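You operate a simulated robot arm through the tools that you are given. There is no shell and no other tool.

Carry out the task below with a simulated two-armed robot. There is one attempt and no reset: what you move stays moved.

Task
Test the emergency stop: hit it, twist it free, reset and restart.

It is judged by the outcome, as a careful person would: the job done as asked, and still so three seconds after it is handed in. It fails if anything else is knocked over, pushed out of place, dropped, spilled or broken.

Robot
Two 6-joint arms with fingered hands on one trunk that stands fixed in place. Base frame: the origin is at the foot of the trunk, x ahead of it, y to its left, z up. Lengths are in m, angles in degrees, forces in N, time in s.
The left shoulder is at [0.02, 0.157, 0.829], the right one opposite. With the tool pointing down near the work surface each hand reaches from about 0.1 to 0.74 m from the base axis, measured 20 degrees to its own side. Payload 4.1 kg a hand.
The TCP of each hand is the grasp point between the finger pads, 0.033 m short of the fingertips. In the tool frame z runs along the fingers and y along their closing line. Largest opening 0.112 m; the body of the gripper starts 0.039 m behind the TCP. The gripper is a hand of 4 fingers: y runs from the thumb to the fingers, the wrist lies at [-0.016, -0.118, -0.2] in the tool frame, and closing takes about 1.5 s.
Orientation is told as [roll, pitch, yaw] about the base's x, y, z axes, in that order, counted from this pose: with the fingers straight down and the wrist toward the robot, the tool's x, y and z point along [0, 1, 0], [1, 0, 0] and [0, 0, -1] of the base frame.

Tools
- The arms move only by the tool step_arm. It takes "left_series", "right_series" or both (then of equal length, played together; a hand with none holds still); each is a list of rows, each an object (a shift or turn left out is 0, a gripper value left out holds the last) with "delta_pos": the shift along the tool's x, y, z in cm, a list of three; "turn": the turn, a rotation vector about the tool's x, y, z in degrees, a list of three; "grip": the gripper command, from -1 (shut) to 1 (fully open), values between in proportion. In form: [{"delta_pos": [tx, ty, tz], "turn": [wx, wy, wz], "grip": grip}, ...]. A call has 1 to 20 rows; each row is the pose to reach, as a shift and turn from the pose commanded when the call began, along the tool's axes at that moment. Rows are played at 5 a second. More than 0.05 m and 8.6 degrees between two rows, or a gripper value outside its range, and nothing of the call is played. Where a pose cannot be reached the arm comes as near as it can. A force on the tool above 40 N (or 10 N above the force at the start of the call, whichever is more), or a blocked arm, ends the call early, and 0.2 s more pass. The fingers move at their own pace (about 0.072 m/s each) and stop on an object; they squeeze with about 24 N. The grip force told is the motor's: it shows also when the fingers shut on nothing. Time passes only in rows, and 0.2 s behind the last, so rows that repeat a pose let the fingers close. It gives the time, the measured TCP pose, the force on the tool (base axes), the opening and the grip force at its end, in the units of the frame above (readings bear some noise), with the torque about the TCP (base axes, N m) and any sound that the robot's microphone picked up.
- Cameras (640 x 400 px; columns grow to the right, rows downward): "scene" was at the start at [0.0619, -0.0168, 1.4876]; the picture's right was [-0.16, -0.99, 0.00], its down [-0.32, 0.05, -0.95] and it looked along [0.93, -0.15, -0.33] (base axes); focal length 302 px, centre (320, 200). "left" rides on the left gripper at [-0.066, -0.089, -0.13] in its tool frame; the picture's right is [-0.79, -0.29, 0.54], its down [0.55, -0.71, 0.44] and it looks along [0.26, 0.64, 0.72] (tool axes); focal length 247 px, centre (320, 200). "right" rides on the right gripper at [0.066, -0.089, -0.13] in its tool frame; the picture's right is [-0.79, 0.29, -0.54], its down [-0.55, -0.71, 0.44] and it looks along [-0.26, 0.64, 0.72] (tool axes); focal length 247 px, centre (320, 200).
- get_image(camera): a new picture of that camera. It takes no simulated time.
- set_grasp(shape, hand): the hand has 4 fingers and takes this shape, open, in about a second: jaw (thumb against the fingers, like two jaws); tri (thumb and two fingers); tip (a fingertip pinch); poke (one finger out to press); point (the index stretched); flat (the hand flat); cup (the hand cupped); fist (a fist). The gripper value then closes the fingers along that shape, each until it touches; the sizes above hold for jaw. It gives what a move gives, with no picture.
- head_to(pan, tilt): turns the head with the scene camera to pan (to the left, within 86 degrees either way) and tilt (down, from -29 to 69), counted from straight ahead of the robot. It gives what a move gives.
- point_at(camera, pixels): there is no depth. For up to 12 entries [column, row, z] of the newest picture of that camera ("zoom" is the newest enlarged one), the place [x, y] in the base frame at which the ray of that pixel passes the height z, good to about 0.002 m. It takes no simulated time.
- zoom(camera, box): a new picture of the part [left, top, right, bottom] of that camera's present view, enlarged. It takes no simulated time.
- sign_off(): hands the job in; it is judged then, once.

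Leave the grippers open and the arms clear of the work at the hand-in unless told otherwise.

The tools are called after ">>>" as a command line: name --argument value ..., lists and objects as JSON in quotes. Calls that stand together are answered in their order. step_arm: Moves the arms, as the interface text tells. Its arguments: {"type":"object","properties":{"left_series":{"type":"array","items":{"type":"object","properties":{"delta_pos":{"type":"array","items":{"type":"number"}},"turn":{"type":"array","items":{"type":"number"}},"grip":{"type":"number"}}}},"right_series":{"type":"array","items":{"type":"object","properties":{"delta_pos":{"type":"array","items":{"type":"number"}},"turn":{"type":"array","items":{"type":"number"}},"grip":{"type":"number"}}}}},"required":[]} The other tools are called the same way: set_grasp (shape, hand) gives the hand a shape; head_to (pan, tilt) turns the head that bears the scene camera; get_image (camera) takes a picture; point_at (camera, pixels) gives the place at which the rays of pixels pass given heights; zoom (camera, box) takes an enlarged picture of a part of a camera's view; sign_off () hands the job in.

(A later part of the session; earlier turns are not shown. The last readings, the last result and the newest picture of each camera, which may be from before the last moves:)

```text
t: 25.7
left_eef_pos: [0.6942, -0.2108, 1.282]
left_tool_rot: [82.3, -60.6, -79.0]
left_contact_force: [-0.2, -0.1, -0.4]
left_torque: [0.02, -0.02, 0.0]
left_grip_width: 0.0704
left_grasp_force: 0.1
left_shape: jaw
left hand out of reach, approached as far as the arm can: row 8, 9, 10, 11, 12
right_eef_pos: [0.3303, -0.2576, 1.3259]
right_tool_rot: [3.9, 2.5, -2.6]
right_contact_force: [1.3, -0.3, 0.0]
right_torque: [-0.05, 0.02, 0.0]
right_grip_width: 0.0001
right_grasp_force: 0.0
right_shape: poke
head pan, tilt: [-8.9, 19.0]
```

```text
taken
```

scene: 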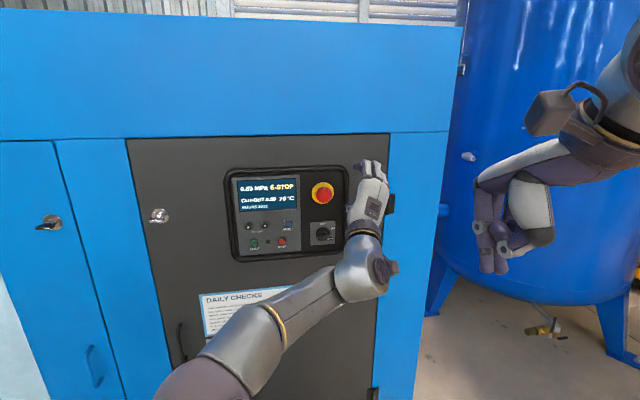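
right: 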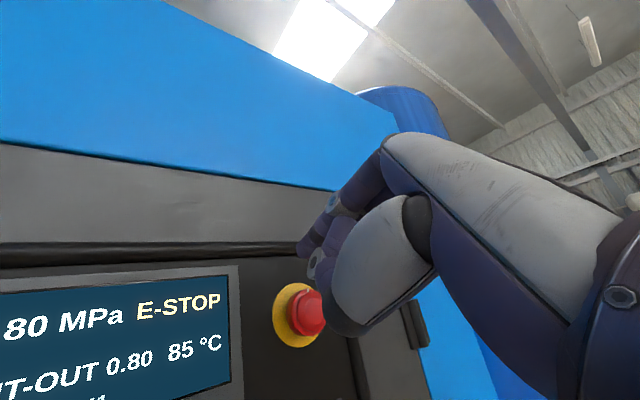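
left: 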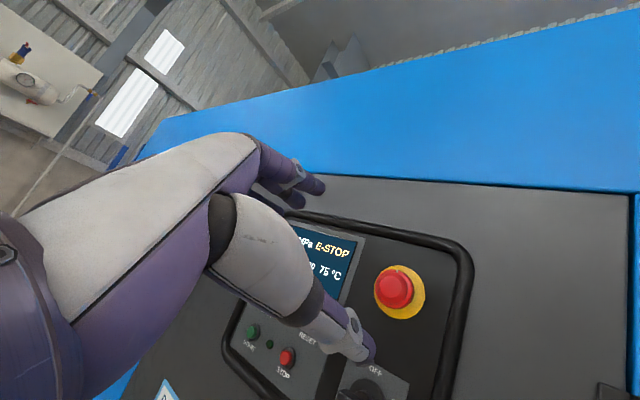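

The twist is reachable up to about roll −5°; past that it clips. So I'll start from roll −90° (hand horizontal), leaving ~85° of clockwise travel. Moving there at the standoff to check.

>>> step_arm --left_series '[{"delta_pos": [0.3, -0.6, 0.1], "turn": [-0.1, -0.5, -7.9]}, {"delta_pos": [0.6, -1.2, 0.2], "turn": [-0.2, -0.9, -15.9]}, {"delta_pos": [0.9, -1.8, 0.3], "turn": [-0.3, -1.4, -23.8]}, {"delta_pos": [1.2, -2.4, 0.4], "turn": [-0.3, -1.8, -31.7]}, {"delta_pos": [1.5, -3, 0.5], "turn": [-0.4, -2.3, -39.6]}, {"delta_pos": [1.8, -3.6, 0.6], "turn": [-0.5, -2.7, -47.6]}, {"delta_pos": [2.1, -4.2, 0.7], "turn": [-0.6, -3.2, -55.5]}, {"delta_pos": [2.4, -4.8, 0.8], "turn": [-0.7, -3.6, -63.4]}, {"delta_pos": [2.7, -5.4, 0.9], "turn": [-0.8, -4.1, -71.3]}, {"delta_pos": [3.0, -6, 1.0], "turn": [-0.9, -4.5, -79.3]}, {"delta_pos": [3.3, -6.4, 1.1], "turn": [-1, -5, -87.2]}, {"delta_pos": [3.56, -6.8, 1.36], "turn": [-1, -5.4, -95.1]}, {"delta_pos": [3.56, -6.8, 1.36], "turn": [-1.1, -5.9, -103]}, {"delta_pos": [3.56, -6.8, 1.36], "turn": [-1.2, -6.3, -111]}, {"delta_pos": [3.56, -6.8, 1.36], "turn": [-1.3, -6.8, -118.9]}, {"delta_pos": [3.56, -6.8, 1.36], "turn": [-1.3, -6.8, -118.9]}]'

>>> get_image --camera "scene"

>>> get_image --camera "left"

```text
t: 29.1
left_eef_pos: [0.6642, -0.1127, 1.2251]
left_tool_rot: [-89.9, 0.2, 90.0]
left_contact_force: [-0.1, -0.2, 0.7]
left_torque: [-0.01, -0.04, 0.02]
left_grip_width: 0.0701
left_grasp_force: 0.1
left_shape: jaw
left hand out of reach, approached as far as the arm can: row 9, 10, 11, 12, 13, 14, 15, 16
right_eef_pos: [0.3299, -0.2569, 1.326]
right_tool_rot: [3.8, 2.5, -2.6]
right_contact_force: [-0.5, -0.3, 0.3]
right_torque: [0.01, -0.02, 0.0]
right_grip_width: 0.0001
right_grasp_force: 0.0
right_shape: poke
head pan, tilt: [-8.9, 19.0]
```

```text
taken
```

scene: 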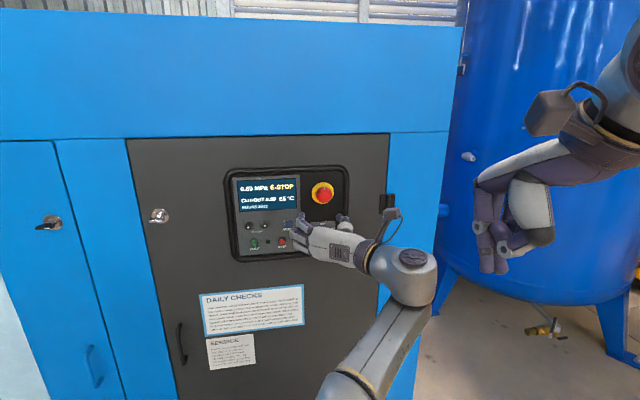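

```text
taken
```

left: 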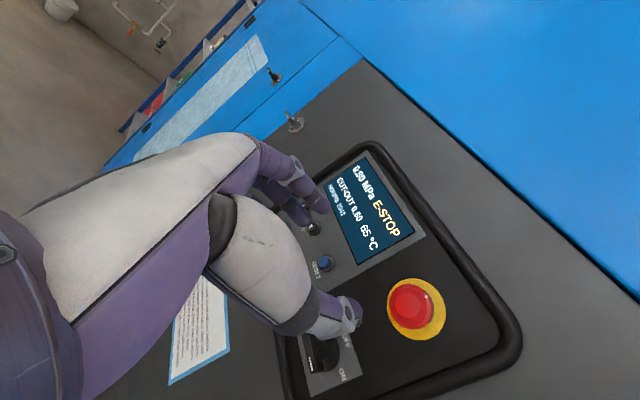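

At roll −90° the left arm is over-extended (drifted). I'll test whether the left arm can get near the button at a roll of −30°, just short of contact (TCP x≈0.755).

>>> step_arm --left_series '[{"delta_pos": [-0.7, -1.6, 0], "turn": [0, 0, 8]}, {"delta_pos": [-1.4, -3.3, 0], "turn": [0, 0, 16]}, {"delta_pos": [-1.4, -3.3, 0], "turn": [0, 0, 24]}, {"delta_pos": [-1.4, -3.3, 1], "turn": [0, 0, 32]}, {"delta_pos": [-1.4, -3.3, 2], "turn": [0, 0, 40]}, {"delta_pos": [-1.4, -3.3, 3], "turn": [0, 0, 48]}, {"delta_pos": [-1.4, -3.3, 4], "turn": [0, 0, 56]}, {"delta_pos": [-1.4, -3.3, 5], "turn": [0, 0, 60]}, {"delta_pos": [-1.4, -3.3, 6], "turn": [0, 0, 60]}, {"delta_pos": [-1.4, -3.3, 7], "turn": [0, 0, 60]}, {"delta_pos": [-1.4, -3.3, 8], "turn": [0, 0, 60]}, {"delta_pos": [-1.4, -3.3, 9.1], "turn": [0, 0, 60]}]'

>>> get_image --camera "left"

```text
t: 31.7
left_eef_pos: [0.7325, -0.1431, 1.2379]
left_tool_rot: [-90.1, -59.9, 90.1]
left_contact_force: [0.0, -0.1, 0.2]
left_torque: [0.01, -0.04, -0.01]
left_grip_width: 0.0701
left_grasp_force: 0.0
left_shape: jaw
left hand out of reach, approached as far as the arm can: row 2, 7, 10, 11, 12
right_eef_pos: [0.3291, -0.2564, 1.3275]
right_tool_rot: [3.7, 2.4, -2.6]
right_contact_force: [0.0, 0.4, -0.6]
right_torque: [0.01, -0.01, 0.03]
right_grip_width: 0.0
right_grasp_force: 0.1
right_shape: poke
head pan, tilt: [-8.9, 19.0]
```

```text
taken
```

left: 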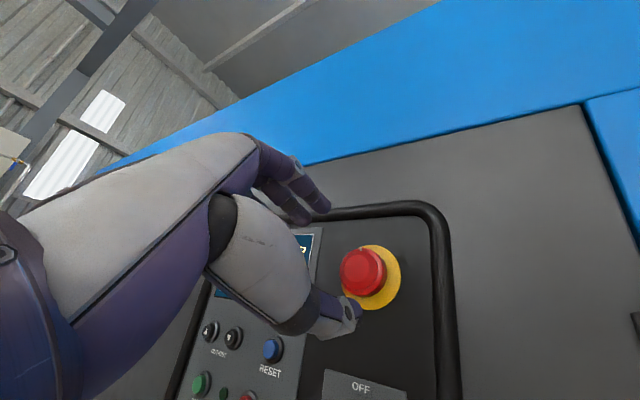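

The left arm runs out of length at x≈0.73, so it can't grip the button. The right arm isn't length-limited, only orientation-limited, so I'll park the left hand to the left and map the right arm's roll window close to the button. First the left retreats while the right hand takes the jaw shape and returns to the known-good orientation.

>>> set_grasp --hand "right" --shape "jaw"

>>> step_arm --left_series '[{"delta_pos": [0, 0, -4]}, {"delta_pos": [0, 0, -8]}, {"delta_pos": [3, 2, -11]}, {"delta_pos": [6, 4, -13]}, {"delta_pos": [9, 6, -15]}, {"delta_pos": [12, 8, -17]}, {"delta_pos": [15, 10, -19]}, {"delta_pos": [18, 12, -21]}, {"delta_pos": [21, 14, -22.5]}, {"delta_pos": [22.3, 14.3, -23]}]'

>>> step_arm --right_series '[{"delta_pos": [1.1, 2.9, 0.7], "turn": [-7.2, 1.2, 2.7], "grip": 0.25}, {"delta_pos": [2.3, 5.8, 1.3], "turn": [-14.4, 2.4, 5.3]}, {"delta_pos": [3.4, 8.7, 2], "turn": [-21.6, 3.6, 8]}, {"delta_pos": [4.6, 11.6, 2.7], "turn": [-28.8, 4.8, 10.7]}, {"delta_pos": [5.7, 14.5, 3.4], "turn": [-36, 6, 13.3]}, {"delta_pos": [6.9, 17.3, 4], "turn": [-43.2, 7.2, 16]}, {"delta_pos": [8, 20.2, 4.7], "turn": [-50.4, 8.5, 18.7]}, {"delta_pos": [9.2, 23.1, 5.4], "turn": [-57.6, 9.7, 21.3]}, {"delta_pos": [10.3, 26, 6.1], "turn": [-64.8, 10.9, 24]}, {"delta_pos": [11.5, 28.9, 6.7], "turn": [-72, 12.1, 26.7]}, {"delta_pos": [12.6, 31.8, 7.4], "turn": [-79.2, 13.3, 29.3]}, {"delta_pos": [13.8, 34.7, 8.1], "turn": [-86.4, 14.5, 32]}, {"delta_pos": [13.8, 34.7, 8.1], "turn": [-86.4, 14.5, 32]}]'

>>> get_image --camera "scene"

>>> get_image --camera "right"

```text
t: 32.6
left_eef_pos: [0.7329, -0.1421, 1.2377]
left_tool_rot: [-90.0, -59.9, 90.0]
left_contact_force: [0.1, 0.7, 0.3]
left_torque: [0.02, 0.01, 0.0]
left_grip_width: 0.0701
left_grasp_force: 0.2
left_shape: jaw
right_eef_pos: [0.3303, -0.2564, 1.3266]
right_tool_rot: [3.8, 2.3, -2.6]
right_contact_force: [-0.9, -0.1, 0.5]
right_torque: [-0.02, 0.01, 0.01]
right_grip_width: 0.1119
right_grasp_force: 0.0
right_shape: jaw
head pan, tilt: [-8.9, 19.0]
```

```text
t: 34.8
left_eef_pos: [0.7223, -0.1039, 1.3174]
left_tool_rot: [-90.1, -59.8, 90.0]
left_contact_force: [0.9, 0.7, -0.6]
left_torque: [0.04, 0.02, -0.01]
left_grip_width: 0.0705
left_grasp_force: 0.1
left_shape: jaw
left hand out of reach, approached as far as the arm can: row 1, 2, 3, 4, 5, 6, 7, 8, 9, 10
right_eef_pos: [0.3294, -0.2573, 1.3276]
right_tool_rot: [3.8, 2.4, -2.7]
right_contact_force: [-0.2, 0.6, -0.5]
right_torque: [-0.06, -0.04, 0.0]
right_grip_width: 0.1122
right_grasp_force: 0.1
right_shape: jaw
head pan, tilt: [-8.9, 19.0]
```

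```text
t: 36.5
left_eef_pos: [0.7276, -0.101, 1.3078]
left_tool_rot: [-88.8, -60.3, 89.2]
left_contact_force: [-1.0, -0.5, 0.8]
left_torque: [0.02, 0.04, -0.02]
left_grip_width: 0.0705
left_grasp_force: 0.2
left_shape: jaw
right_eef_pos: [0.5279, -0.1885, 1.283]
right_tool_rot: [24.8, -42.8, -34.2]
right_contact_force: [-2.8, -3.2, 1.3]
right_torque: [-0.1, 0.16, 0.07]
right_grip_width: 0.0689
right_grasp_force: 0.1
right_shape: jaw
head pan, tilt: [-8.9, 19.0]
stopped in row 8 (right hand): the force on the tool passed its limit at 48 N (the readings are from after the stop); the commanded pose is now the measured one
```

```text
taken
```

scene: 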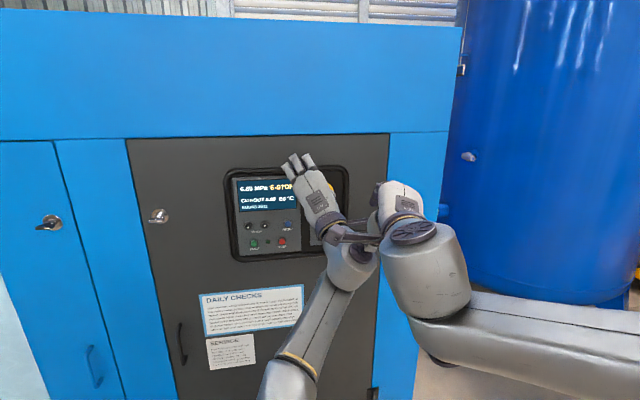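

```text
taken
```

right: 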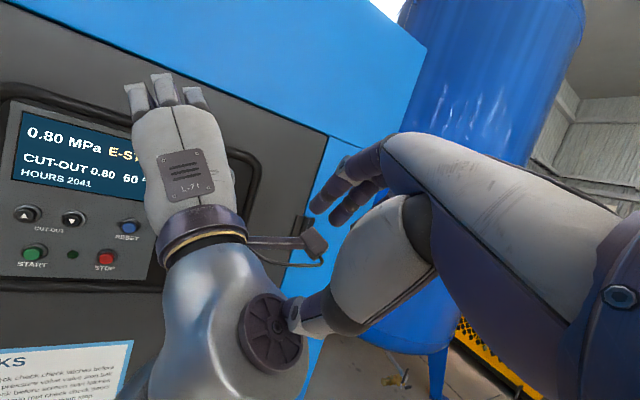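

I chained calls too eagerly: the left hand did not retreat (it stuck at its reach edge), and the right thumb bumped the left wrist at 48 N. Nothing on the panel was touched. First I'll back the right hand away the way it came.

>>> step_arm --right_series '[{"delta_pos": [-2.5, 0.2, -2.5]}, {"delta_pos": [-5, 0.4, -5]}, {"delta_pos": [-7.6, 0.6, -7.4]}, {"delta_pos": [-10.2, 0.9, -9.9]}, {"delta_pos": [-12.7, 1.1, -12.3]}]'

>>> get_image --camera "scene"

```text
t: 37.6
left_eef_pos: [0.7282, -0.1012, 1.3085]
left_tool_rot: [-88.6, -60.3, 89.1]
left_contact_force: [0.4, -0.8, -0.2]
left_torque: [0.0, -0.01, 0.0]
left_grip_width: 0.0701
left_grasp_force: 0.0
left_shape: jaw
right_eef_pos: [0.409, -0.3055, 1.3338]
right_tool_rot: [24.6, -42.7, -33.9]
right_contact_force: [0.0, 0.6, 0.3]
right_torque: [-0.01, -0.03, 0.0]
right_grip_width: 0.07
right_grasp_force: 0.0
right_shape: jaw
head pan, tilt: [-8.9, 19.0]
```

```text
taken
```

scene: 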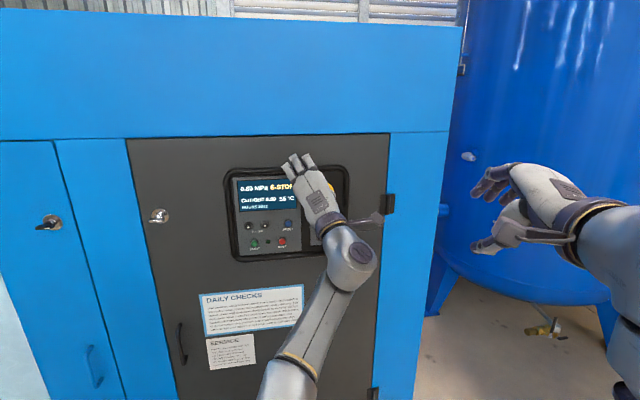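

The left arm is almost straight and stuck in that posture. I'll bring it home with a combined retreat and rotation back to the tool-down pose, 14 rows.

>>> step_arm --left_series '[{"delta_pos": [1.4, 1.1, -3.1], "turn": [6.3, 1.5, 1.9]}, {"delta_pos": [2.8, 2.3, -6.1], "turn": [12.7, 2.9, 3.8]}, {"delta_pos": [4.2, 3.4, -9.2], "turn": [19, 4.4, 5.7]}, {"delta_pos": [5.6, 4.6, -12.2], "turn": [25.4, 5.9, 7.6]}, {"delta_pos": [7, 5.7, -15.3], "turn": [31.7, 7.4, 9.5]}, {"delta_pos": [8.4, 6.9, -18.3], "turn": [38.1, 8.8, 11.4]}, {"delta_pos": [9.8, 8, -21.4], "turn": [44.4, 10.3, 13.3]}, {"delta_pos": [11.2, 9.1, -24.5], "turn": [50.7, 11.8, 15.2]}, {"delta_pos": [12.6, 10.3, -27.5], "turn": [57.1, 13.2, 17.1]}, {"delta_pos": [14, 11.4, -30.6], "turn": [63.4, 14.7, 19]}, {"delta_pos": [15.4, 12.6, -33.6], "turn": [69.8, 16.2, 20.9]}, {"delta_pos": [16.8, 13.7, -36.7], "turn": [76.1, 17.7, 22.8]}, {"delta_pos": [18.2, 14.9, -39.7], "turn": [82.5, 19.1, 24.7]}, {"delta_pos": [19.6, 16, -42.8], "turn": [88.8, 20.6, 26.6]}]'

>>> get_image --camera "scene"

```text
t: 40.9
left_eef_pos: [0.3033, 0.1826, 1.433]
left_tool_rot: [-16.0, -7.4, 0.4]
left_contact_force: [-0.4, 2.2, 0.8]
left_torque: [-0.21, -0.09, -0.07]
left_grip_width: 0.0698
left_grasp_force: 0.2
left_shape: jaw
left hand out of reach, approached as far as the arm can: row 1, 2, 3, 4, 5, 6, 7, 8, 9, 10, 11, 12, 13
right_eef_pos: [0.4092, -0.3049, 1.3343]
right_tool_rot: [24.5, -42.8, -33.8]
right_contact_force: [-0.5, 1.3, 0.4]
right_torque: [-0.04, 0.01, -0.12]
right_grip_width: 0.0699
right_grasp_force: 0.1
right_shape: jaw
head pan, tilt: [-8.9, 19.0]
stopped in row 14 (left hand): the arm was blocked; the commanded pose is now the measured one
```

```text
taken
```

scene: 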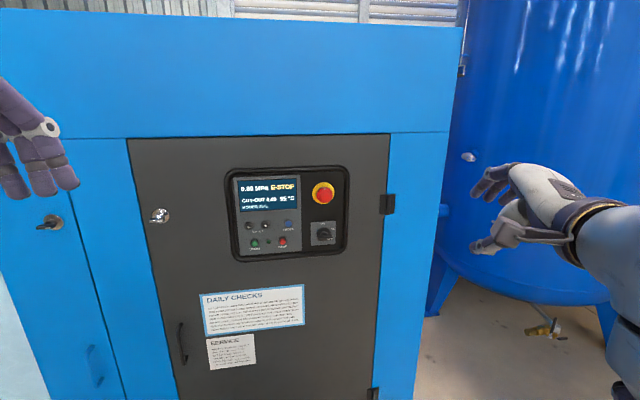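

The left hand is up and out of the way at (0.30,0.18,1.43). Now only the right hand: move it (jaw, 7 cm open) to the known-good orientation at (0.68,-0.13,1.24).

>>> step_arm --right_series '[{"delta_pos": [2.3, 0.3, 2.9], "turn": [-4, 0.7, 1.5]}, {"delta_pos": [4.5, 0.6, 5.9], "turn": [-8, 1.4, 3]}, {"delta_pos": [6.8, 0.9, 8.8], "turn": [-12.1, 2, 4.5]}, {"delta_pos": [9.1, 1.2, 11.7], "turn": [-16.1, 2.7, 6]}, {"delta_pos": [11.4, 1.5, 14.7], "turn": [-20.1, 3.4, 7.5]}, {"delta_pos": [13.6, 1.8, 17.6], "turn": [-24.1, 4.1, 9]}, {"delta_pos": [15.9, 2.2, 20.5], "turn": [-28.2, 4.7, 10.5]}, {"delta_pos": [18.2, 2.5, 23.5], "turn": [-32.2, 5.4, 12]}, {"delta_pos": [20.5, 2.8, 26.4], "turn": [-36.2, 6.1, 13.5]}, {"delta_pos": [20.5, 2.8, 26.4], "turn": [-36.2, 6.1, 13.5]}]'

>>> get_image --camera "scene"

>>> get_image --camera "right"

```text
t: 43.0
left_eef_pos: [0.3033, 0.1788, 1.4313]
left_tool_rot: [-15.8, -7.5, 0.3]
left_contact_force: [-0.5, 0.6, 0.7]
left_torque: [-0.02, 0.02, 0.0]
left_grip_width: 0.07
left_grasp_force: 0.1
left_shape: jaw
right_eef_pos: [0.6791, -0.1285, 1.2394]
right_tool_rot: [77.2, -56.6, -92.0]
right_contact_force: [0.5, 0.9, -1.4]
right_torque: [0.0, 0.0, -0.02]
right_grip_width: 0.0702
right_grasp_force: 0.0
right_shape: jaw
head pan, tilt: [-8.9, 19.0]
```

```text
taken
```

scene: 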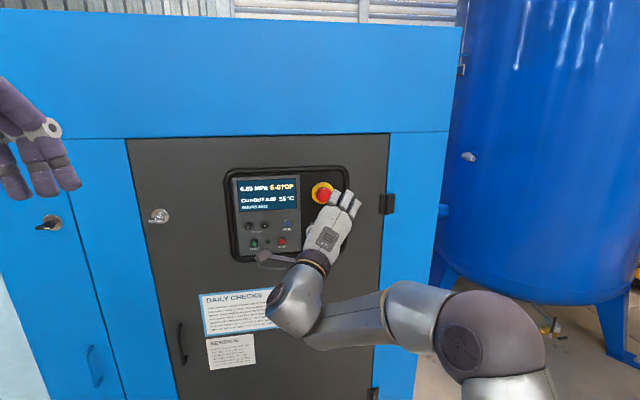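

```text
taken
```

right: 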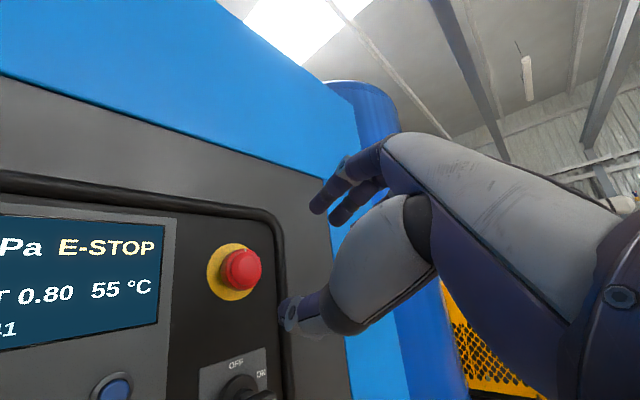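

Good: reached (0.679,-0.129,1.239) with the thumb lower-left and fingers upper-right of the cap. Now I'll map the reachable rotation about the button axis at x≈0.72 (still short of contact), first counter-clockwise by 48°.

>>> step_arm --right_series '[{"delta_pos": [0.1, 0.7, 4.2], "turn": [0, 0, 0]}, {"delta_pos": [0.1, 0.7, 4.2], "turn": [-2, 0.2, -7.7]}, {"delta_pos": [0.1, 0.7, 4.2], "turn": [-4, 0.4, -15.5]}, {"delta_pos": [0.1, 0.7, 4.2], "turn": [-6, 0.5, -23.2]}, {"delta_pos": [0.1, 0.7, 4.2], "turn": [-8.1, 0.7, -30.9]}, {"delta_pos": [0.1, 0.7, 4.2], "turn": [-10.1, 0.9, -38.7]}, {"delta_pos": [0.1, 0.7, 4.2], "turn": [-12.1, 1.1, -46.4]}]'

```text
t: 44.6
left_eef_pos: [0.303, 0.1802, 1.4317]
left_tool_rot: [-15.8, -7.5, 0.2]
left_contact_force: [-0.1, 0.5, 0.0]
left_torque: [-0.07, -0.01, 0.02]
left_grip_width: 0.0696
left_grasp_force: 0.1
left_shape: jaw
right_eef_pos: [0.6999, -0.0674, 1.2731]
right_tool_rot: [-72.3, -84.4, 53.0]
right_contact_force: [-0.1, -0.5, 0.1]
right_torque: [-0.01, -0.01, -0.04]
right_grip_width: 0.0699
right_grasp_force: 0.1
right_shape: jaw
right hand out of reach, approached as far as the arm can: row 4, 5, 6, 7
head pan, tilt: [-8.9, 19.0]
```

Counter-clockwise is reachable to about −16° and clips by −24°. Now the clockwise side: back through the start and up to +64°.

>>> step_arm --right_series '[{"delta_pos": [-1.4, -1.2, 0.9], "turn": [2, -0.2, 7.7]}, {"delta_pos": [-2.8, -2.5, 1.7], "turn": [4, -0.4, 15.5]}, {"delta_pos": [-4.2, -3.8, 2.6], "turn": [6, -0.5, 23.2]}, {"delta_pos": [-5.64, -5, 3.4], "turn": [8.1, -0.7, 30.9]}, {"delta_pos": [-5.64, -5, 3.4], "turn": [10.1, -0.9, 38.7]}, {"delta_pos": [-5.64, -5, 3.4], "turn": [12.1, -1.1, 46.4]}, {"delta_pos": [-5.64, -5, 3.4], "turn": [14.1, -1.2, 54.2]}, {"delta_pos": [-5.64, -5, 3.4], "turn": [16.1, -1.4, 61.9]}, {"delta_pos": [-5.64, -5, 3.4], "turn": [18.1, -1.6, 69.6]}, {"delta_pos": [-5.64, -5, 3.4], "turn": [20.2, -1.8, 77.4]}, {"delta_pos": [-5.64, -5, 3.4], "turn": [22.2, -1.9, 85.1]}, {"delta_pos": [-5.64, -5, 3.4], "turn": [24.2, -2.1, 92.8]}, {"delta_pos": [-5.64, -5, 3.4], "turn": [26.2, -2.3, 100.6]}, {"delta_pos": [-5.64, -5, 3.4], "turn": [28.2, -2.5, 108.3]}]'

>>> get_image --camera "scene"

```text
t: 47.6
left_eef_pos: [0.3028, 0.1791, 1.4316]
left_tool_rot: [-15.8, -7.3, 0.2]
left_contact_force: [-0.1, 0.0, -0.6]
left_torque: [0.01, 0.01, 0.07]
left_grip_width: 0.0699
left_grasp_force: 0.2
left_shape: jaw
right_eef_pos: [0.7289, -0.1323, 1.2398]
right_tool_rot: [70.3, 17.4, -97.4]
right_contact_force: [0.2, 0.1, 0.5]
right_torque: [-0.01, -0.01, 0.03]
right_grip_width: 0.0696
right_grasp_force: 0.0
right_shape: jaw
right hand out of reach, approached as far as the arm can: row 10, 11, 12, 13, 14
head pan, tilt: [-8.9, 19.0]
```

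```text
taken
```

scene: 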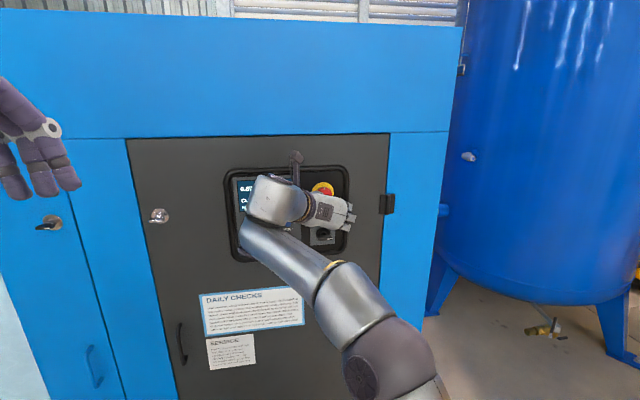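

The clockwise side works: at +64° it drifted only ~1 cm. So the right arm can twist from about −16° to +64°. I'll return to −16° at x≈0.72, centred on the button axis.

>>> step_arm --right_series '[{"delta_pos": [0, 0.1, -0.9], "turn": [-1.7, 0.7, -7.3]}, {"delta_pos": [0, 0.2, -0.9], "turn": [-3.4, 1.5, -14.6]}, {"delta_pos": [0, 0.3, -0.9], "turn": [-5.1, 2.2, -22]}, {"delta_pos": [0, 0.4, -0.9], "turn": [-6.8, 2.9, -29.3]}, {"delta_pos": [0, 0.5, -0.9], "turn": [-8.5, 3.7, -36.6]}, {"delta_pos": [0.1, 0.6, -0.9], "turn": [-10.3, 4.4, -43.9]}, {"delta_pos": [0.1, 0.7, -0.9], "turn": [-12, 5.1, -51.2]}, {"delta_pos": [0.1, 0.8, -0.9], "turn": [-13.7, 5.9, -58.5]}, {"delta_pos": [0.1, 0.8, -0.9], "turn": [-15.4, 6.6, -65.9]}, {"delta_pos": [0.1, 0.9, -0.9], "turn": [-17.1, 7.3, -73.2]}, {"delta_pos": [0.1, 0.9, -0.9], "turn": [-18.8, 8.1, -80.5]}, {"delta_pos": [0.12, 0.9, -0.87], "turn": [-20.5, 8.8, -87.8]}, {"delta_pos": [0.12, 0.9, -0.87], "turn": [-20.5, 8.8, -87.8]}]'

>>> get_image --camera "scene"

>>> get_image --camera "right"

```text
t: 50.5
left_eef_pos: [0.3041, 0.1792, 1.4315]
left_tool_rot: [-15.8, -7.4, 0.2]
left_contact_force: [0.4, -0.4, -0.6]
left_torque: [0.04, -0.01, -0.01]
left_grip_width: 0.0701
left_grasp_force: 0.2
left_shape: jaw
right_eef_pos: [0.718, -0.1417, 1.2411]
right_tool_rot: [80.4, -72.9, -95.2]
right_contact_force: [-0.2, 1.1, 0.4]
right_torque: [-0.06, 0.04, 0.01]
right_grip_width: 0.0697
right_grasp_force: 0.1
right_shape: jaw
right hand out of reach, approached as far as the arm can: row 1, 2, 3, 4, 5
head pan, tilt: [-8.9, 19.0]
```

```text
taken
```

scene: 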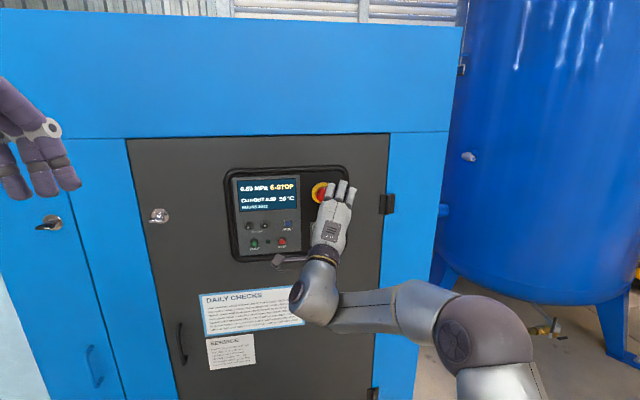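

```text
taken
```

right: 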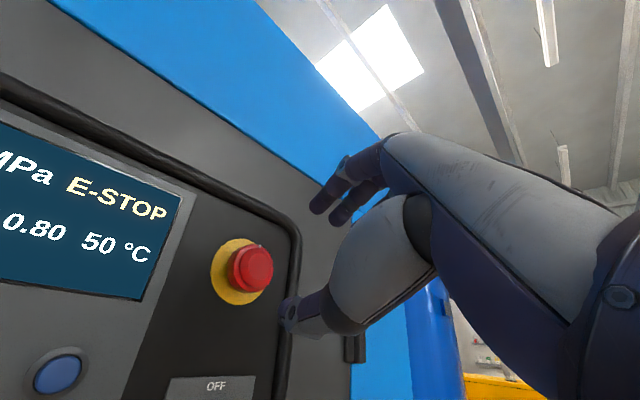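

In position at (0.718,-0.142,1.241), jaw spans the cap vertically. Advancing straight along +x so the fingers straddle the cap (TCP to x≈0.787), small steps, force-watched.

>>> step_arm --right_series '[{"delta_pos": [0.7, -0.1, 2.4]}, {"delta_pos": [1.2, -0.2, 4.2]}, {"delta_pos": [1.6, -0.2, 5.5]}, {"delta_pos": [1.92, -0.3, 6.6]}, {"delta_pos": [1.92, -0.3, 6.6]}]'

>>> zoom --camera "scene" --box '[260, 150, 400, 238]'

>>> zoom --camera "right" --box '[160, 120, 420, 380]'

```text
t: 51.6
left_eef_pos: [0.3035, 0.1794, 1.432]
left_tool_rot: [-15.8, -7.4, 0.2]
left_contact_force: [0.2, -0.4, 1.0]
left_torque: [-0.01, 0.0, 0.02]
left_grip_width: 0.0699
left_grasp_force: 0.1
left_shape: jaw
right_eef_pos: [0.7881, -0.139, 1.2391]
right_tool_rot: [80.1, -72.9, -95.1]
right_contact_force: [-0.6, 0.0, 0.0]
right_torque: [0.02, -0.01, 0.01]
right_grip_width: 0.07
right_grasp_force: 0.1
right_shape: jaw
head pan, tilt: [-8.9, 19.0]
```

```text
4.55 times, centred on (330, 194) of scene
```

zoom: 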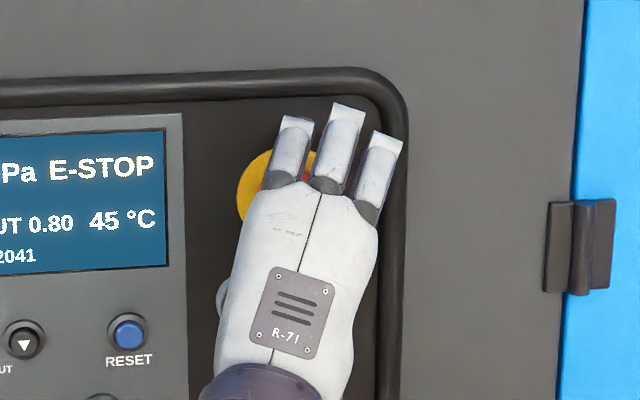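

```text
1.54 times, centred on (290, 250) of right
```

zoom: 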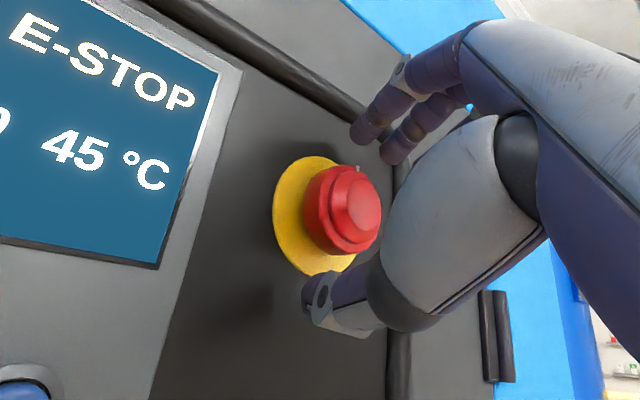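

The fingers straddle the cap: thumb below at x-offset 0, index directly above, no force. I'll go 4 mm deeper and close the hand on the cap.

>>> step_arm --right_series '[{"delta_pos": [0.1, 0, 0.4]}, {"delta_pos": [0.1, 0, 0.4], "grip": -0.2}, {"delta_pos": [0.1, 0, 0.4], "grip": -0.6}, {"delta_pos": [0.1, 0, 0.4], "grip": -1}, {"delta_pos": [0.1, 0, 0.4], "grip": -1}, {"delta_pos": [0.1, 0, 0.4], "grip": -1}, {"delta_pos": [0.1, 0, 0.4], "grip": -1}]'

>>> zoom --camera "scene" --box '[260, 150, 400, 238]'

>>> zoom --camera "right" --box '[160, 120, 420, 380]'

```text
t: 53.2
left_eef_pos: [0.3036, 0.1802, 1.4317]
left_tool_rot: [-15.8, -7.3, 0.1]
left_contact_force: [0.7, 0.2, -0.4]
left_torque: [0.01, 0.0, -0.01]
left_grip_width: 0.0699
left_grasp_force: 0.1
left_shape: jaw
right_eef_pos: [0.793, -0.1385, 1.2401]
right_tool_rot: [79.8, -72.8, -94.7]
right_contact_force: [1.3, 3.5, -6.7]
right_torque: [0.01, 0.16, 0.1]
right_grip_width: 0.0357
right_grasp_force: 23.6
right_shape: jaw
head pan, tilt: [-8.9, 19.0]
```

```text
4.55 times, centred on (330, 194) of scene
```

zoom: 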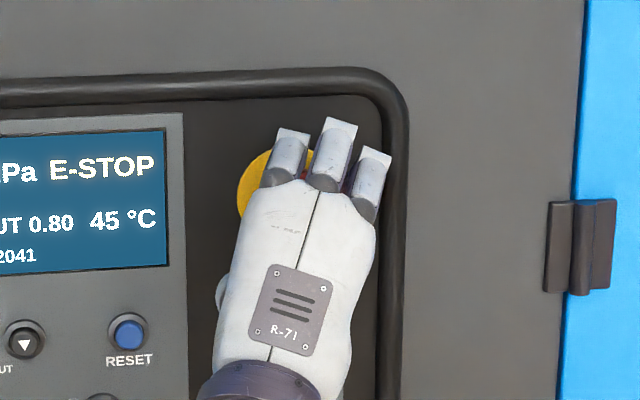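

```text
1.54 times, centred on (290, 250) of right
```

zoom: 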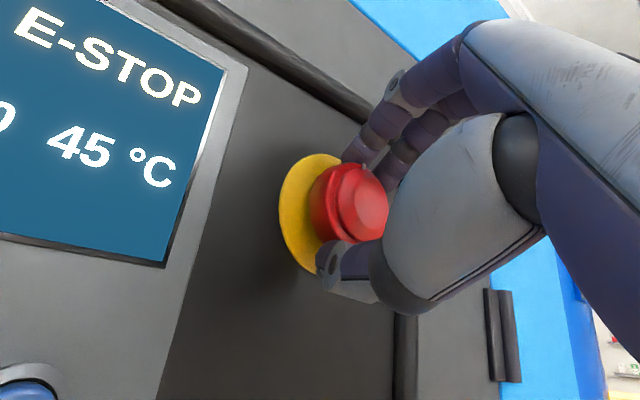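

Gripped: 3.6 cm width, 23.6 N, thumb below and index above. Now twist clockwise about the button axis, first 30°.

>>> step_arm --right_series '[{"delta_pos": [0, 0.05, 0], "turn": [1.5, -0.1, 5.8], "grip": -1}, {"delta_pos": [0, 0.11, 0], "turn": [3, -0.3, 11.6]}, {"delta_pos": [-0.02, 0.17, 0.01], "turn": [4.5, -0.4, 17.4]}, {"delta_pos": [-0.03, 0.23, 0.02], "turn": [6, -0.5, 23.2]}, {"delta_pos": [-0.04, 0.29, 0.02], "turn": [7.6, -0.7, 29]}, {"delta_pos": [-0.04, 0.29, 0.02], "turn": [7.6, -0.7, 29]}]'

>>> zoom --camera "right" --box '[160, 120, 420, 380]'

>>> zoom --camera "scene" --box '[220, 150, 380, 250]'

```text
t: 54.6
left_eef_pos: [0.3037, 0.1803, 1.4314]
left_tool_rot: [-15.8, -7.3, 0.2]
left_contact_force: [0.1, 0.3, 0.7]
left_torque: [-0.01, -0.04, -0.01]
left_grip_width: 0.0699
left_grasp_force: 0.1
left_shape: jaw
right_eef_pos: [0.7917, -0.1396, 1.2443]
right_tool_rot: [76.7, -42.7, -91.8]
right_contact_force: [4.1, 4.9, -8.5]
right_torque: [0.04, 0.17, 0.13]
right_grip_width: 0.035
right_grasp_force: 23.9
right_shape: jaw
head pan, tilt: [-8.9, 19.0]
```

```text
1.54 times, centred on (290, 250) of right
```

zoom: 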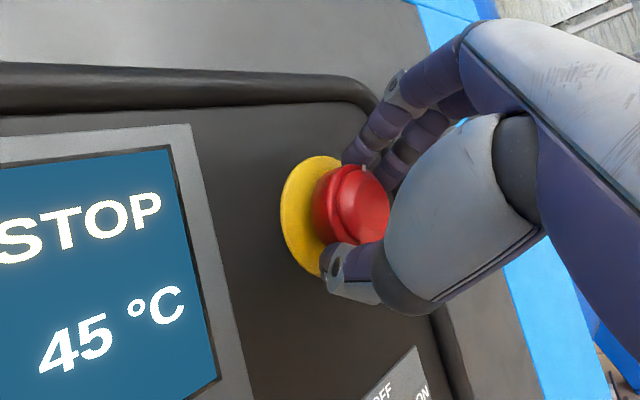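

```text
4.00 times, centred on (300, 200) of scene
```

zoom: 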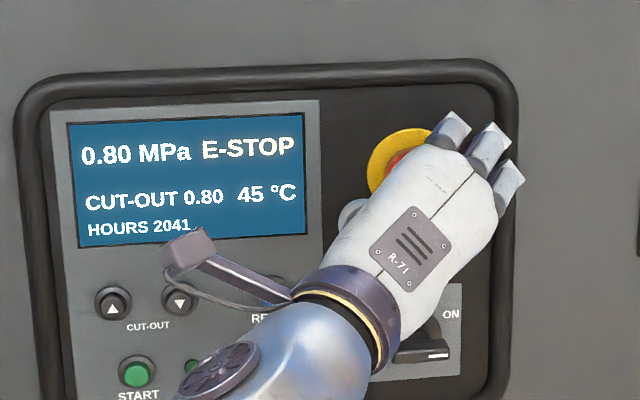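

No snag (torque small), the display still says E-STOP. Continue clockwise to 60°.

>>> step_arm --right_series '[{"delta_pos": [-0.05, 0.05, 0], "turn": [1.5, -0.1, 5.8], "grip": -1}, {"delta_pos": [-0.08, 0.1, 0.02], "turn": [3, -0.3, 11.6]}, {"delta_pos": [-0.12, 0.16, 0.03], "turn": [4.5, -0.4, 17.4]}, {"delta_pos": [-0.16, 0.2, 0.04], "turn": [6, -0.5, 23.2]}, {"delta_pos": [-0.2, 0.24, 0.05], "turn": [7.6, -0.7, 29]}, {"delta_pos": [-0.2, 0.24, 0.05], "turn": [7.6, -0.7, 29]}]'

>>> zoom --camera "right" --box '[160, 120, 420, 380]'

>>> zoom --camera "scene" --box '[220, 150, 380, 250]'

```text
t: 56.0
left_eef_pos: [0.304, 0.1799, 1.4309]
left_tool_rot: [-15.8, -7.4, 0.1]
left_contact_force: [0.5, -0.1, 1.1]
left_torque: [-0.03, -0.03, 0.01]
left_grip_width: 0.07
left_grasp_force: 0.1
left_shape: jaw
right_eef_pos: [0.7908, -0.1437, 1.2454]
right_tool_rot: [75.9, -12.9, -91.5]
right_contact_force: [-2.4, 6.6, 0.0]
right_torque: [0.04, 0.02, 0.17]
right_grip_width: 0.0355
right_grasp_force: 24.0
right_shape: jaw
head pan, tilt: [-8.9, 19.0]
```

```text
1.54 times, centred on (290, 250) of right
```

zoom: 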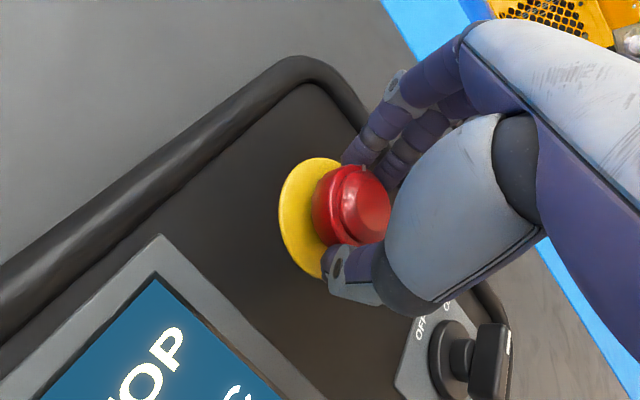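

```text
4.00 times, centred on (300, 200) of scene
```

zoom: 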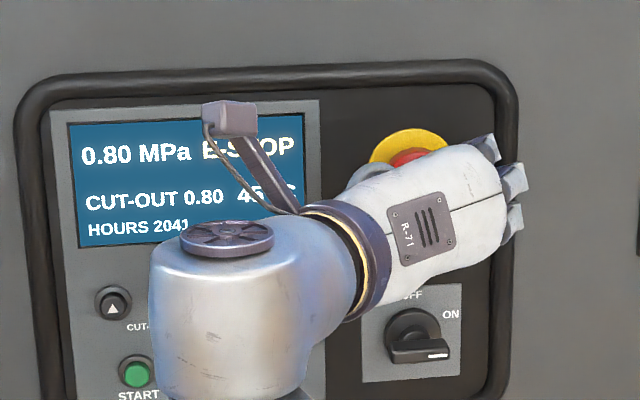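

At 60° the cap follows the hand (the white mark has left the top), no click yet and E-STOP still displayed. No reach flag, so continue clockwise another ~29°.

>>> step_arm --right_series '[{"delta_pos": [-0.05, 0.04, 0], "turn": [1.5, -0.1, 5.8], "grip": -1}, {"delta_pos": [-0.1, 0.08, 0.02], "turn": [3, -0.3, 11.6]}, {"delta_pos": [-0.15, 0.1, 0.03], "turn": [4.5, -0.4, 17.4]}, {"delta_pos": [-0.2, 0.12, 0.04], "turn": [6, -0.5, 23.2]}, {"delta_pos": [-0.24, 0.14, 0.05], "turn": [7.6, -0.7, 29]}, {"delta_pos": [-0.24, 0.14, 0.05], "turn": [7.6, -0.7, 29]}]'

>>> zoom --camera "right" --box '[160, 120, 420, 380]'

>>> zoom --camera "scene" --box '[220, 150, 380, 250]'

```text
t: 57.5
left_eef_pos: [0.3035, 0.1778, 1.4312]
left_tool_rot: [-15.8, -7.4, 0.2]
left_contact_force: [0.1, -0.7, -0.2]
left_torque: [0.03, -0.02, -0.03]
left_grip_width: 0.0699
left_grasp_force: 0.1
left_shape: jaw
right_eef_pos: [0.7792, -0.1486, 1.2312]
right_tool_rot: [75.0, 17.2, -91.5]
right_contact_force: [-3.7, -2.8, -6.9]
right_torque: [0.06, 0.22, -0.08]
right_grip_width: 0.0258
right_grasp_force: 23.6
right_shape: jaw
right hand out of reach, approached as far as the arm can: row 2, 3, 4, 5, 6
head pan, tilt: [-8.9, 19.0]
heard: click
```

```text
1.54 times, centred on (290, 250) of right
```

zoom: 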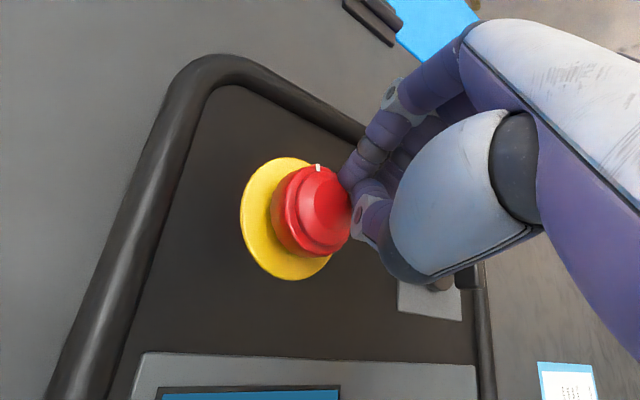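

```text
4.00 times, centred on (300, 200) of scene
```

zoom: 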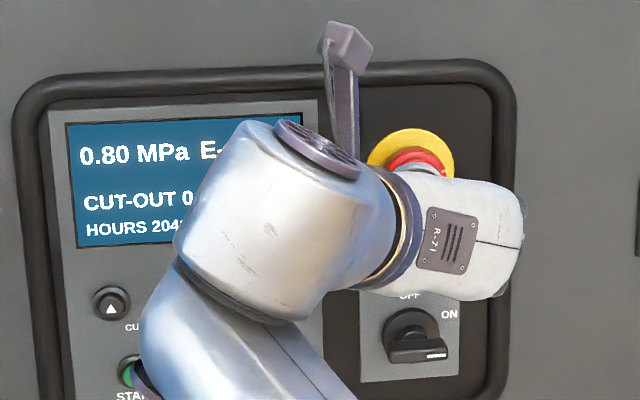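

Click heard and the fingers slipped off the cap as it popped (width down to 2.6 cm). I'll retract straight back along −x without pushing, then check the button and display.

>>> step_arm --right_series '[{"delta_pos": [-0.5, 0.05, -2]}, {"delta_pos": [-1.1, 0.1, -4.2]}, {"delta_pos": [-1.7, 0.15, -6.5]}, {"delta_pos": [-2.5, 0.2, -9.7]}]'

>>> get_image --camera "scene"

>>> get_image --camera "right"

```text
t: 58.5
left_eef_pos: [0.3039, 0.1788, 1.4318]
left_tool_rot: [-15.8, -7.3, 0.3]
left_contact_force: [0.6, -0.9, 0.6]
left_torque: [-0.05, -0.01, -0.02]
left_grip_width: 0.0699
left_grasp_force: 0.1
left_shape: jaw
right_eef_pos: [0.736, -0.1302, 1.2659]
right_tool_rot: [75.0, 17.1, -91.3]
right_contact_force: [0.6, 0.2, 0.1]
right_torque: [0.0, 0.01, 0.02]
right_grip_width: 0.0262
right_grasp_force: 23.9
right_shape: jaw
right hand out of reach, approached as far as the arm can: row 1, 2, 3, 4
head pan, tilt: [-8.9, 19.0]
```

```text
taken
```

scene: 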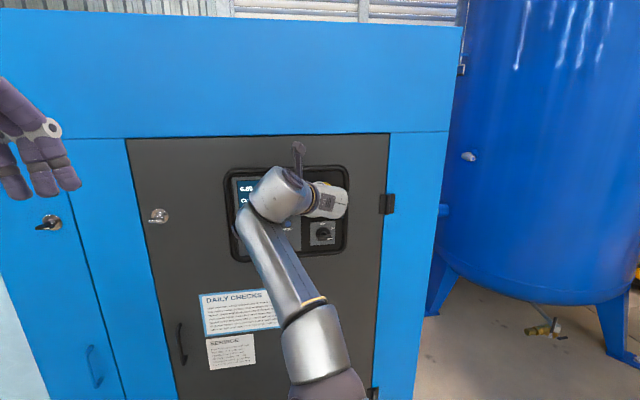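

```text
taken
```

right: 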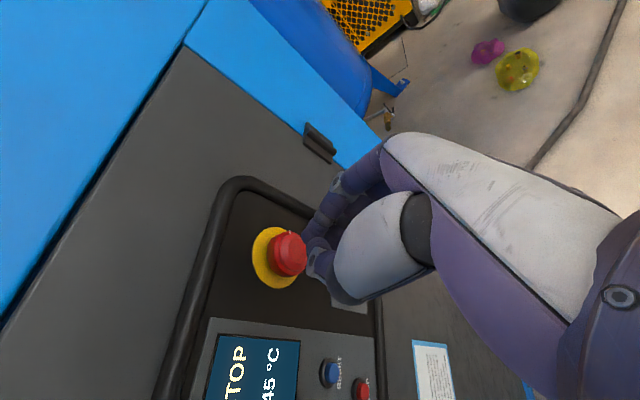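

The button looks popped out; the display still shows E-STOP pending reset. I'll retreat while unrolling the hand back counter-clockwise to the comfortable orientation.

>>> step_arm --right_series '[{"delta_pos": [-1.1, 0.2, -1.7], "turn": [-2, 0.2, -7.7]}, {"delta_pos": [-2.2, 0.5, -3.4], "turn": [-4, 0.4, -15.5]}, {"delta_pos": [-3.3, 0.7, -5], "turn": [-6, 0.5, -23.2]}, {"delta_pos": [-4.3, 1, -6.7], "turn": [-8.1, 0.7, -30.9]}, {"delta_pos": [-4.3, 1, -6.7], "turn": [-10.1, 0.9, -38.7]}, {"delta_pos": [-4.3, 1, -6.7], "turn": [-12.1, 1.1, -46.4]}, {"delta_pos": [-4.3, 1, -6.7], "turn": [-14.1, 1.2, -54.2]}, {"delta_pos": [-4.3, 1, -6.7], "turn": [-16.1, 1.4, -61.9]}, {"delta_pos": [-4.3, 1, -6.7], "turn": [-18.1, 1.6, -69.6]}, {"delta_pos": [-4.3, 1, -6.7], "turn": [-18.1, 1.6, -69.6]}]'

>>> get_image --camera "scene"

>>> zoom --camera "scene" --box '[220, 150, 380, 250]'

>>> get_image --camera "right"

```text
t: 60.6
left_eef_pos: [0.3039, 0.1797, 1.431]
left_tool_rot: [-15.8, -7.3, 0.2]
left_contact_force: [0.6, -0.5, -0.2]
left_torque: [0.0, -0.01, 0.0]
left_grip_width: 0.0699
left_grasp_force: 0.1
left_shape: jaw
right_eef_pos: [0.7806, -0.072, 1.294]
right_tool_rot: [77.3, -52.8, -92.4]
right_contact_force: [0.0, -0.3, 0.1]
right_torque: [0.0, 0.03, -0.04]
right_grip_width: 0.0263
right_grasp_force: 23.7
right_shape: jaw
right hand out of reach, approached as far as the arm can: row 1, 2, 3, 4, 5, 6, 7, 8, 9, 10
head pan, tilt: [-8.9, 19.0]
```

```text
taken
```

scene: 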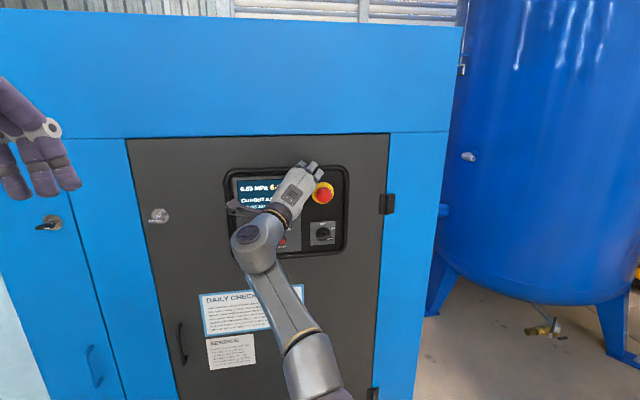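

```text
4.00 times, centred on (300, 200) of scene
```

zoom: 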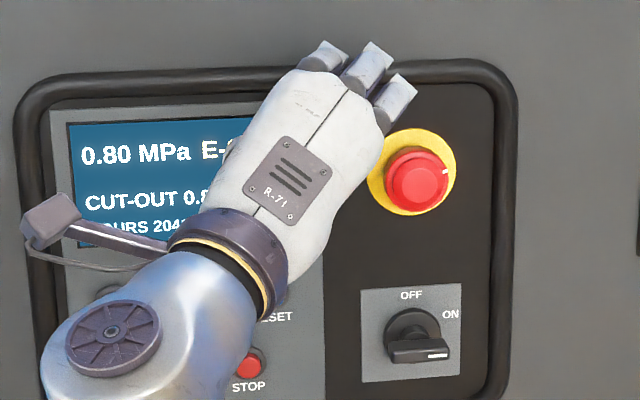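

```text
taken
```

right: 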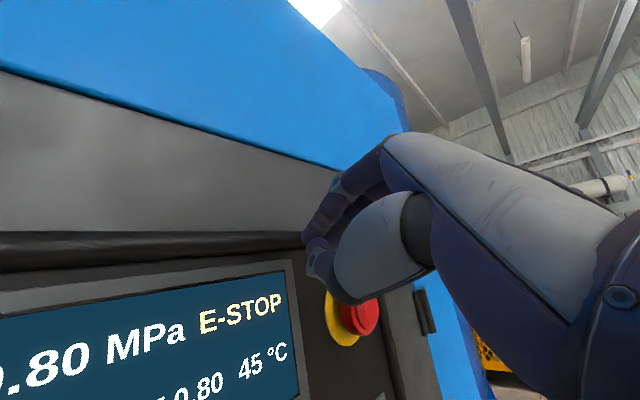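

The mark on the cap is now at its right side and the cap stands out: it's released. But the right arm is stretched straight and sits near the display at (0.781,-0.072,1.294). I'll coax it back by pitching the hand down while pulling back, a few rows at first, and check.

>>> step_arm --right_series '[{"delta_pos": [-0.4, 0.5, -2.5], "turn": [7.2, -1.2, -2.7]}, {"delta_pos": [-0.8, 1, -5], "turn": [14.4, -2.4, -5.3]}, {"delta_pos": [-1.1, 1.4, -7.5], "turn": [21.6, -3.6, -8]}, {"delta_pos": [-1.5, 1.9, -10], "turn": [28.8, -4.8, -10.7]}]'

>>> get_image --camera "scene"

```text
t: 61.6
left_eef_pos: [0.3024, 0.1783, 1.4316]
left_tool_rot: [-15.8, -7.3, 0.2]
left_contact_force: [0.0, -0.1, -0.4]
left_torque: [-0.03, 0.07, -0.04]
left_grip_width: 0.0699
left_grasp_force: 0.0
left_shape: jaw
right_eef_pos: [0.7307, -0.0498, 1.357]
right_tool_rot: [34.0, -46.8, -44.1]
right_contact_force: [0.3, 0.0, -0.8]
right_torque: [0.02, -0.03, 0.03]
right_grip_width: 0.0264
right_grasp_force: 23.7
right_shape: jaw
right hand out of reach, approached as far as the arm can: row 1, 2, 3, 4
head pan, tilt: [-8.9, 19.0]
```

```text
taken
```

scene: 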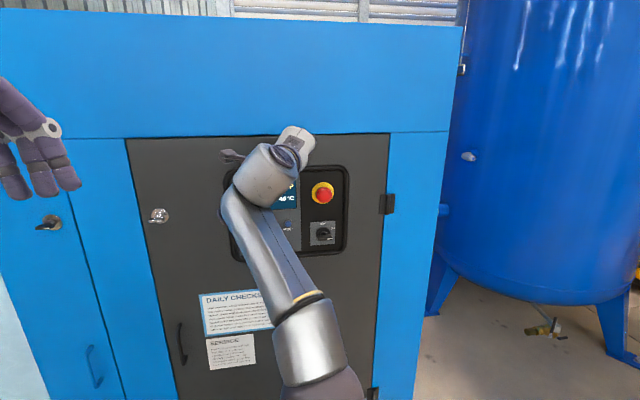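

It's coming back: (0.731,-0.050,1.357), clear of the button. Continue rotating to tool-down and retreating to the right.

>>> step_arm --right_series '[{"delta_pos": [-2.7, -0.9, -3], "turn": [6.4, -1.1, -2.4]}, {"delta_pos": [-5.4, -1.8, -6], "turn": [12.8, -2.2, -4.7]}, {"delta_pos": [-8.1, -2.7, -9], "turn": [19.2, -3.2, -7.1]}, {"delta_pos": [-10.8, -3.6, -12], "turn": [25.6, -4.3, -9.5]}, {"delta_pos": [-13.5, -4.6, -15], "turn": [32, -5.4, -11.8]}, {"delta_pos": [-16.2, -5.5, -17.9], "turn": [38.4, -6.5, -14.2]}, {"delta_pos": [-18.9, -6.4, -20.9], "turn": [44.8, -7.5, -16.6]}, {"delta_pos": [-21.6, -7.3, -23.9], "turn": [51.2, -8.6, -18.9]}, {"delta_pos": [-24.3, -8.2, -26.9], "turn": [57.6, -9.7, -21.3]}, {"delta_pos": [-24.3, -8.2, -26.9], "turn": [57.6, -9.7, -21.3], "grip": 0}]'

>>> get_image --camera "scene"

>>> zoom --camera "scene" --box '[220, 160, 360, 260]'

```text
t: 63.9
left_eef_pos: [0.3058, 0.1823, 1.4308]
left_tool_rot: [-16.1, -7.3, 0.4]
left_contact_force: [0.7, 2.1, -0.7]
left_torque: [-0.13, 0.09, -0.1]
left_grip_width: 0.07
left_grasp_force: 0.0
left_shape: jaw
right_eef_pos: [0.4059, -0.2155, 1.3523]
right_tool_rot: [5.6, 2.7, -2.5]
right_contact_force: [1.4, 2.6, -1.6]
right_torque: [-0.19, 0.16, -0.03]
right_grip_width: 0.0551
right_grasp_force: 0.1
right_shape: jaw
right hand out of reach, approached as far as the arm can: row 1, 2, 3, 4, 5, 6, 7, 8, 9
head pan, tilt: [-8.9, 19.0]
```

```text
taken
```

scene: 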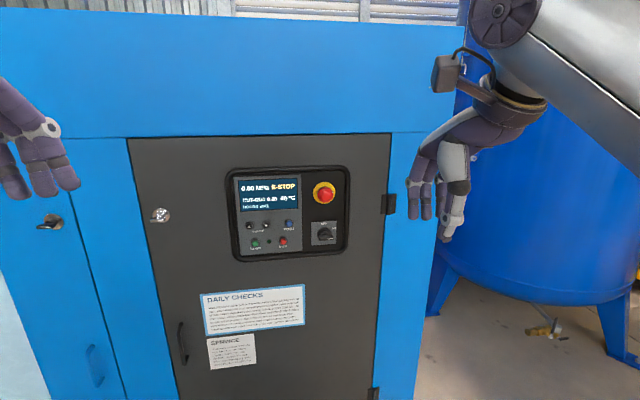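

```text
4.00 times, centred on (290, 210) of scene
```

zoom: 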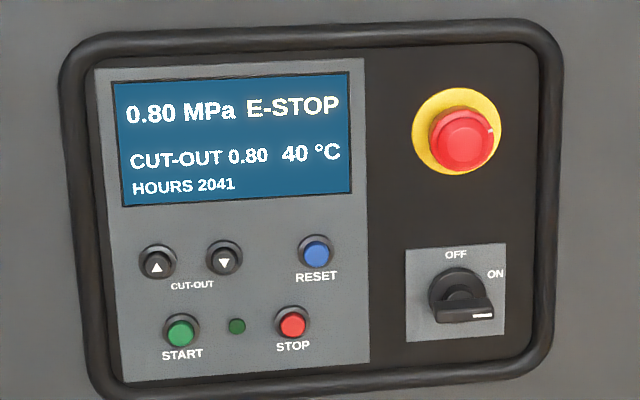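

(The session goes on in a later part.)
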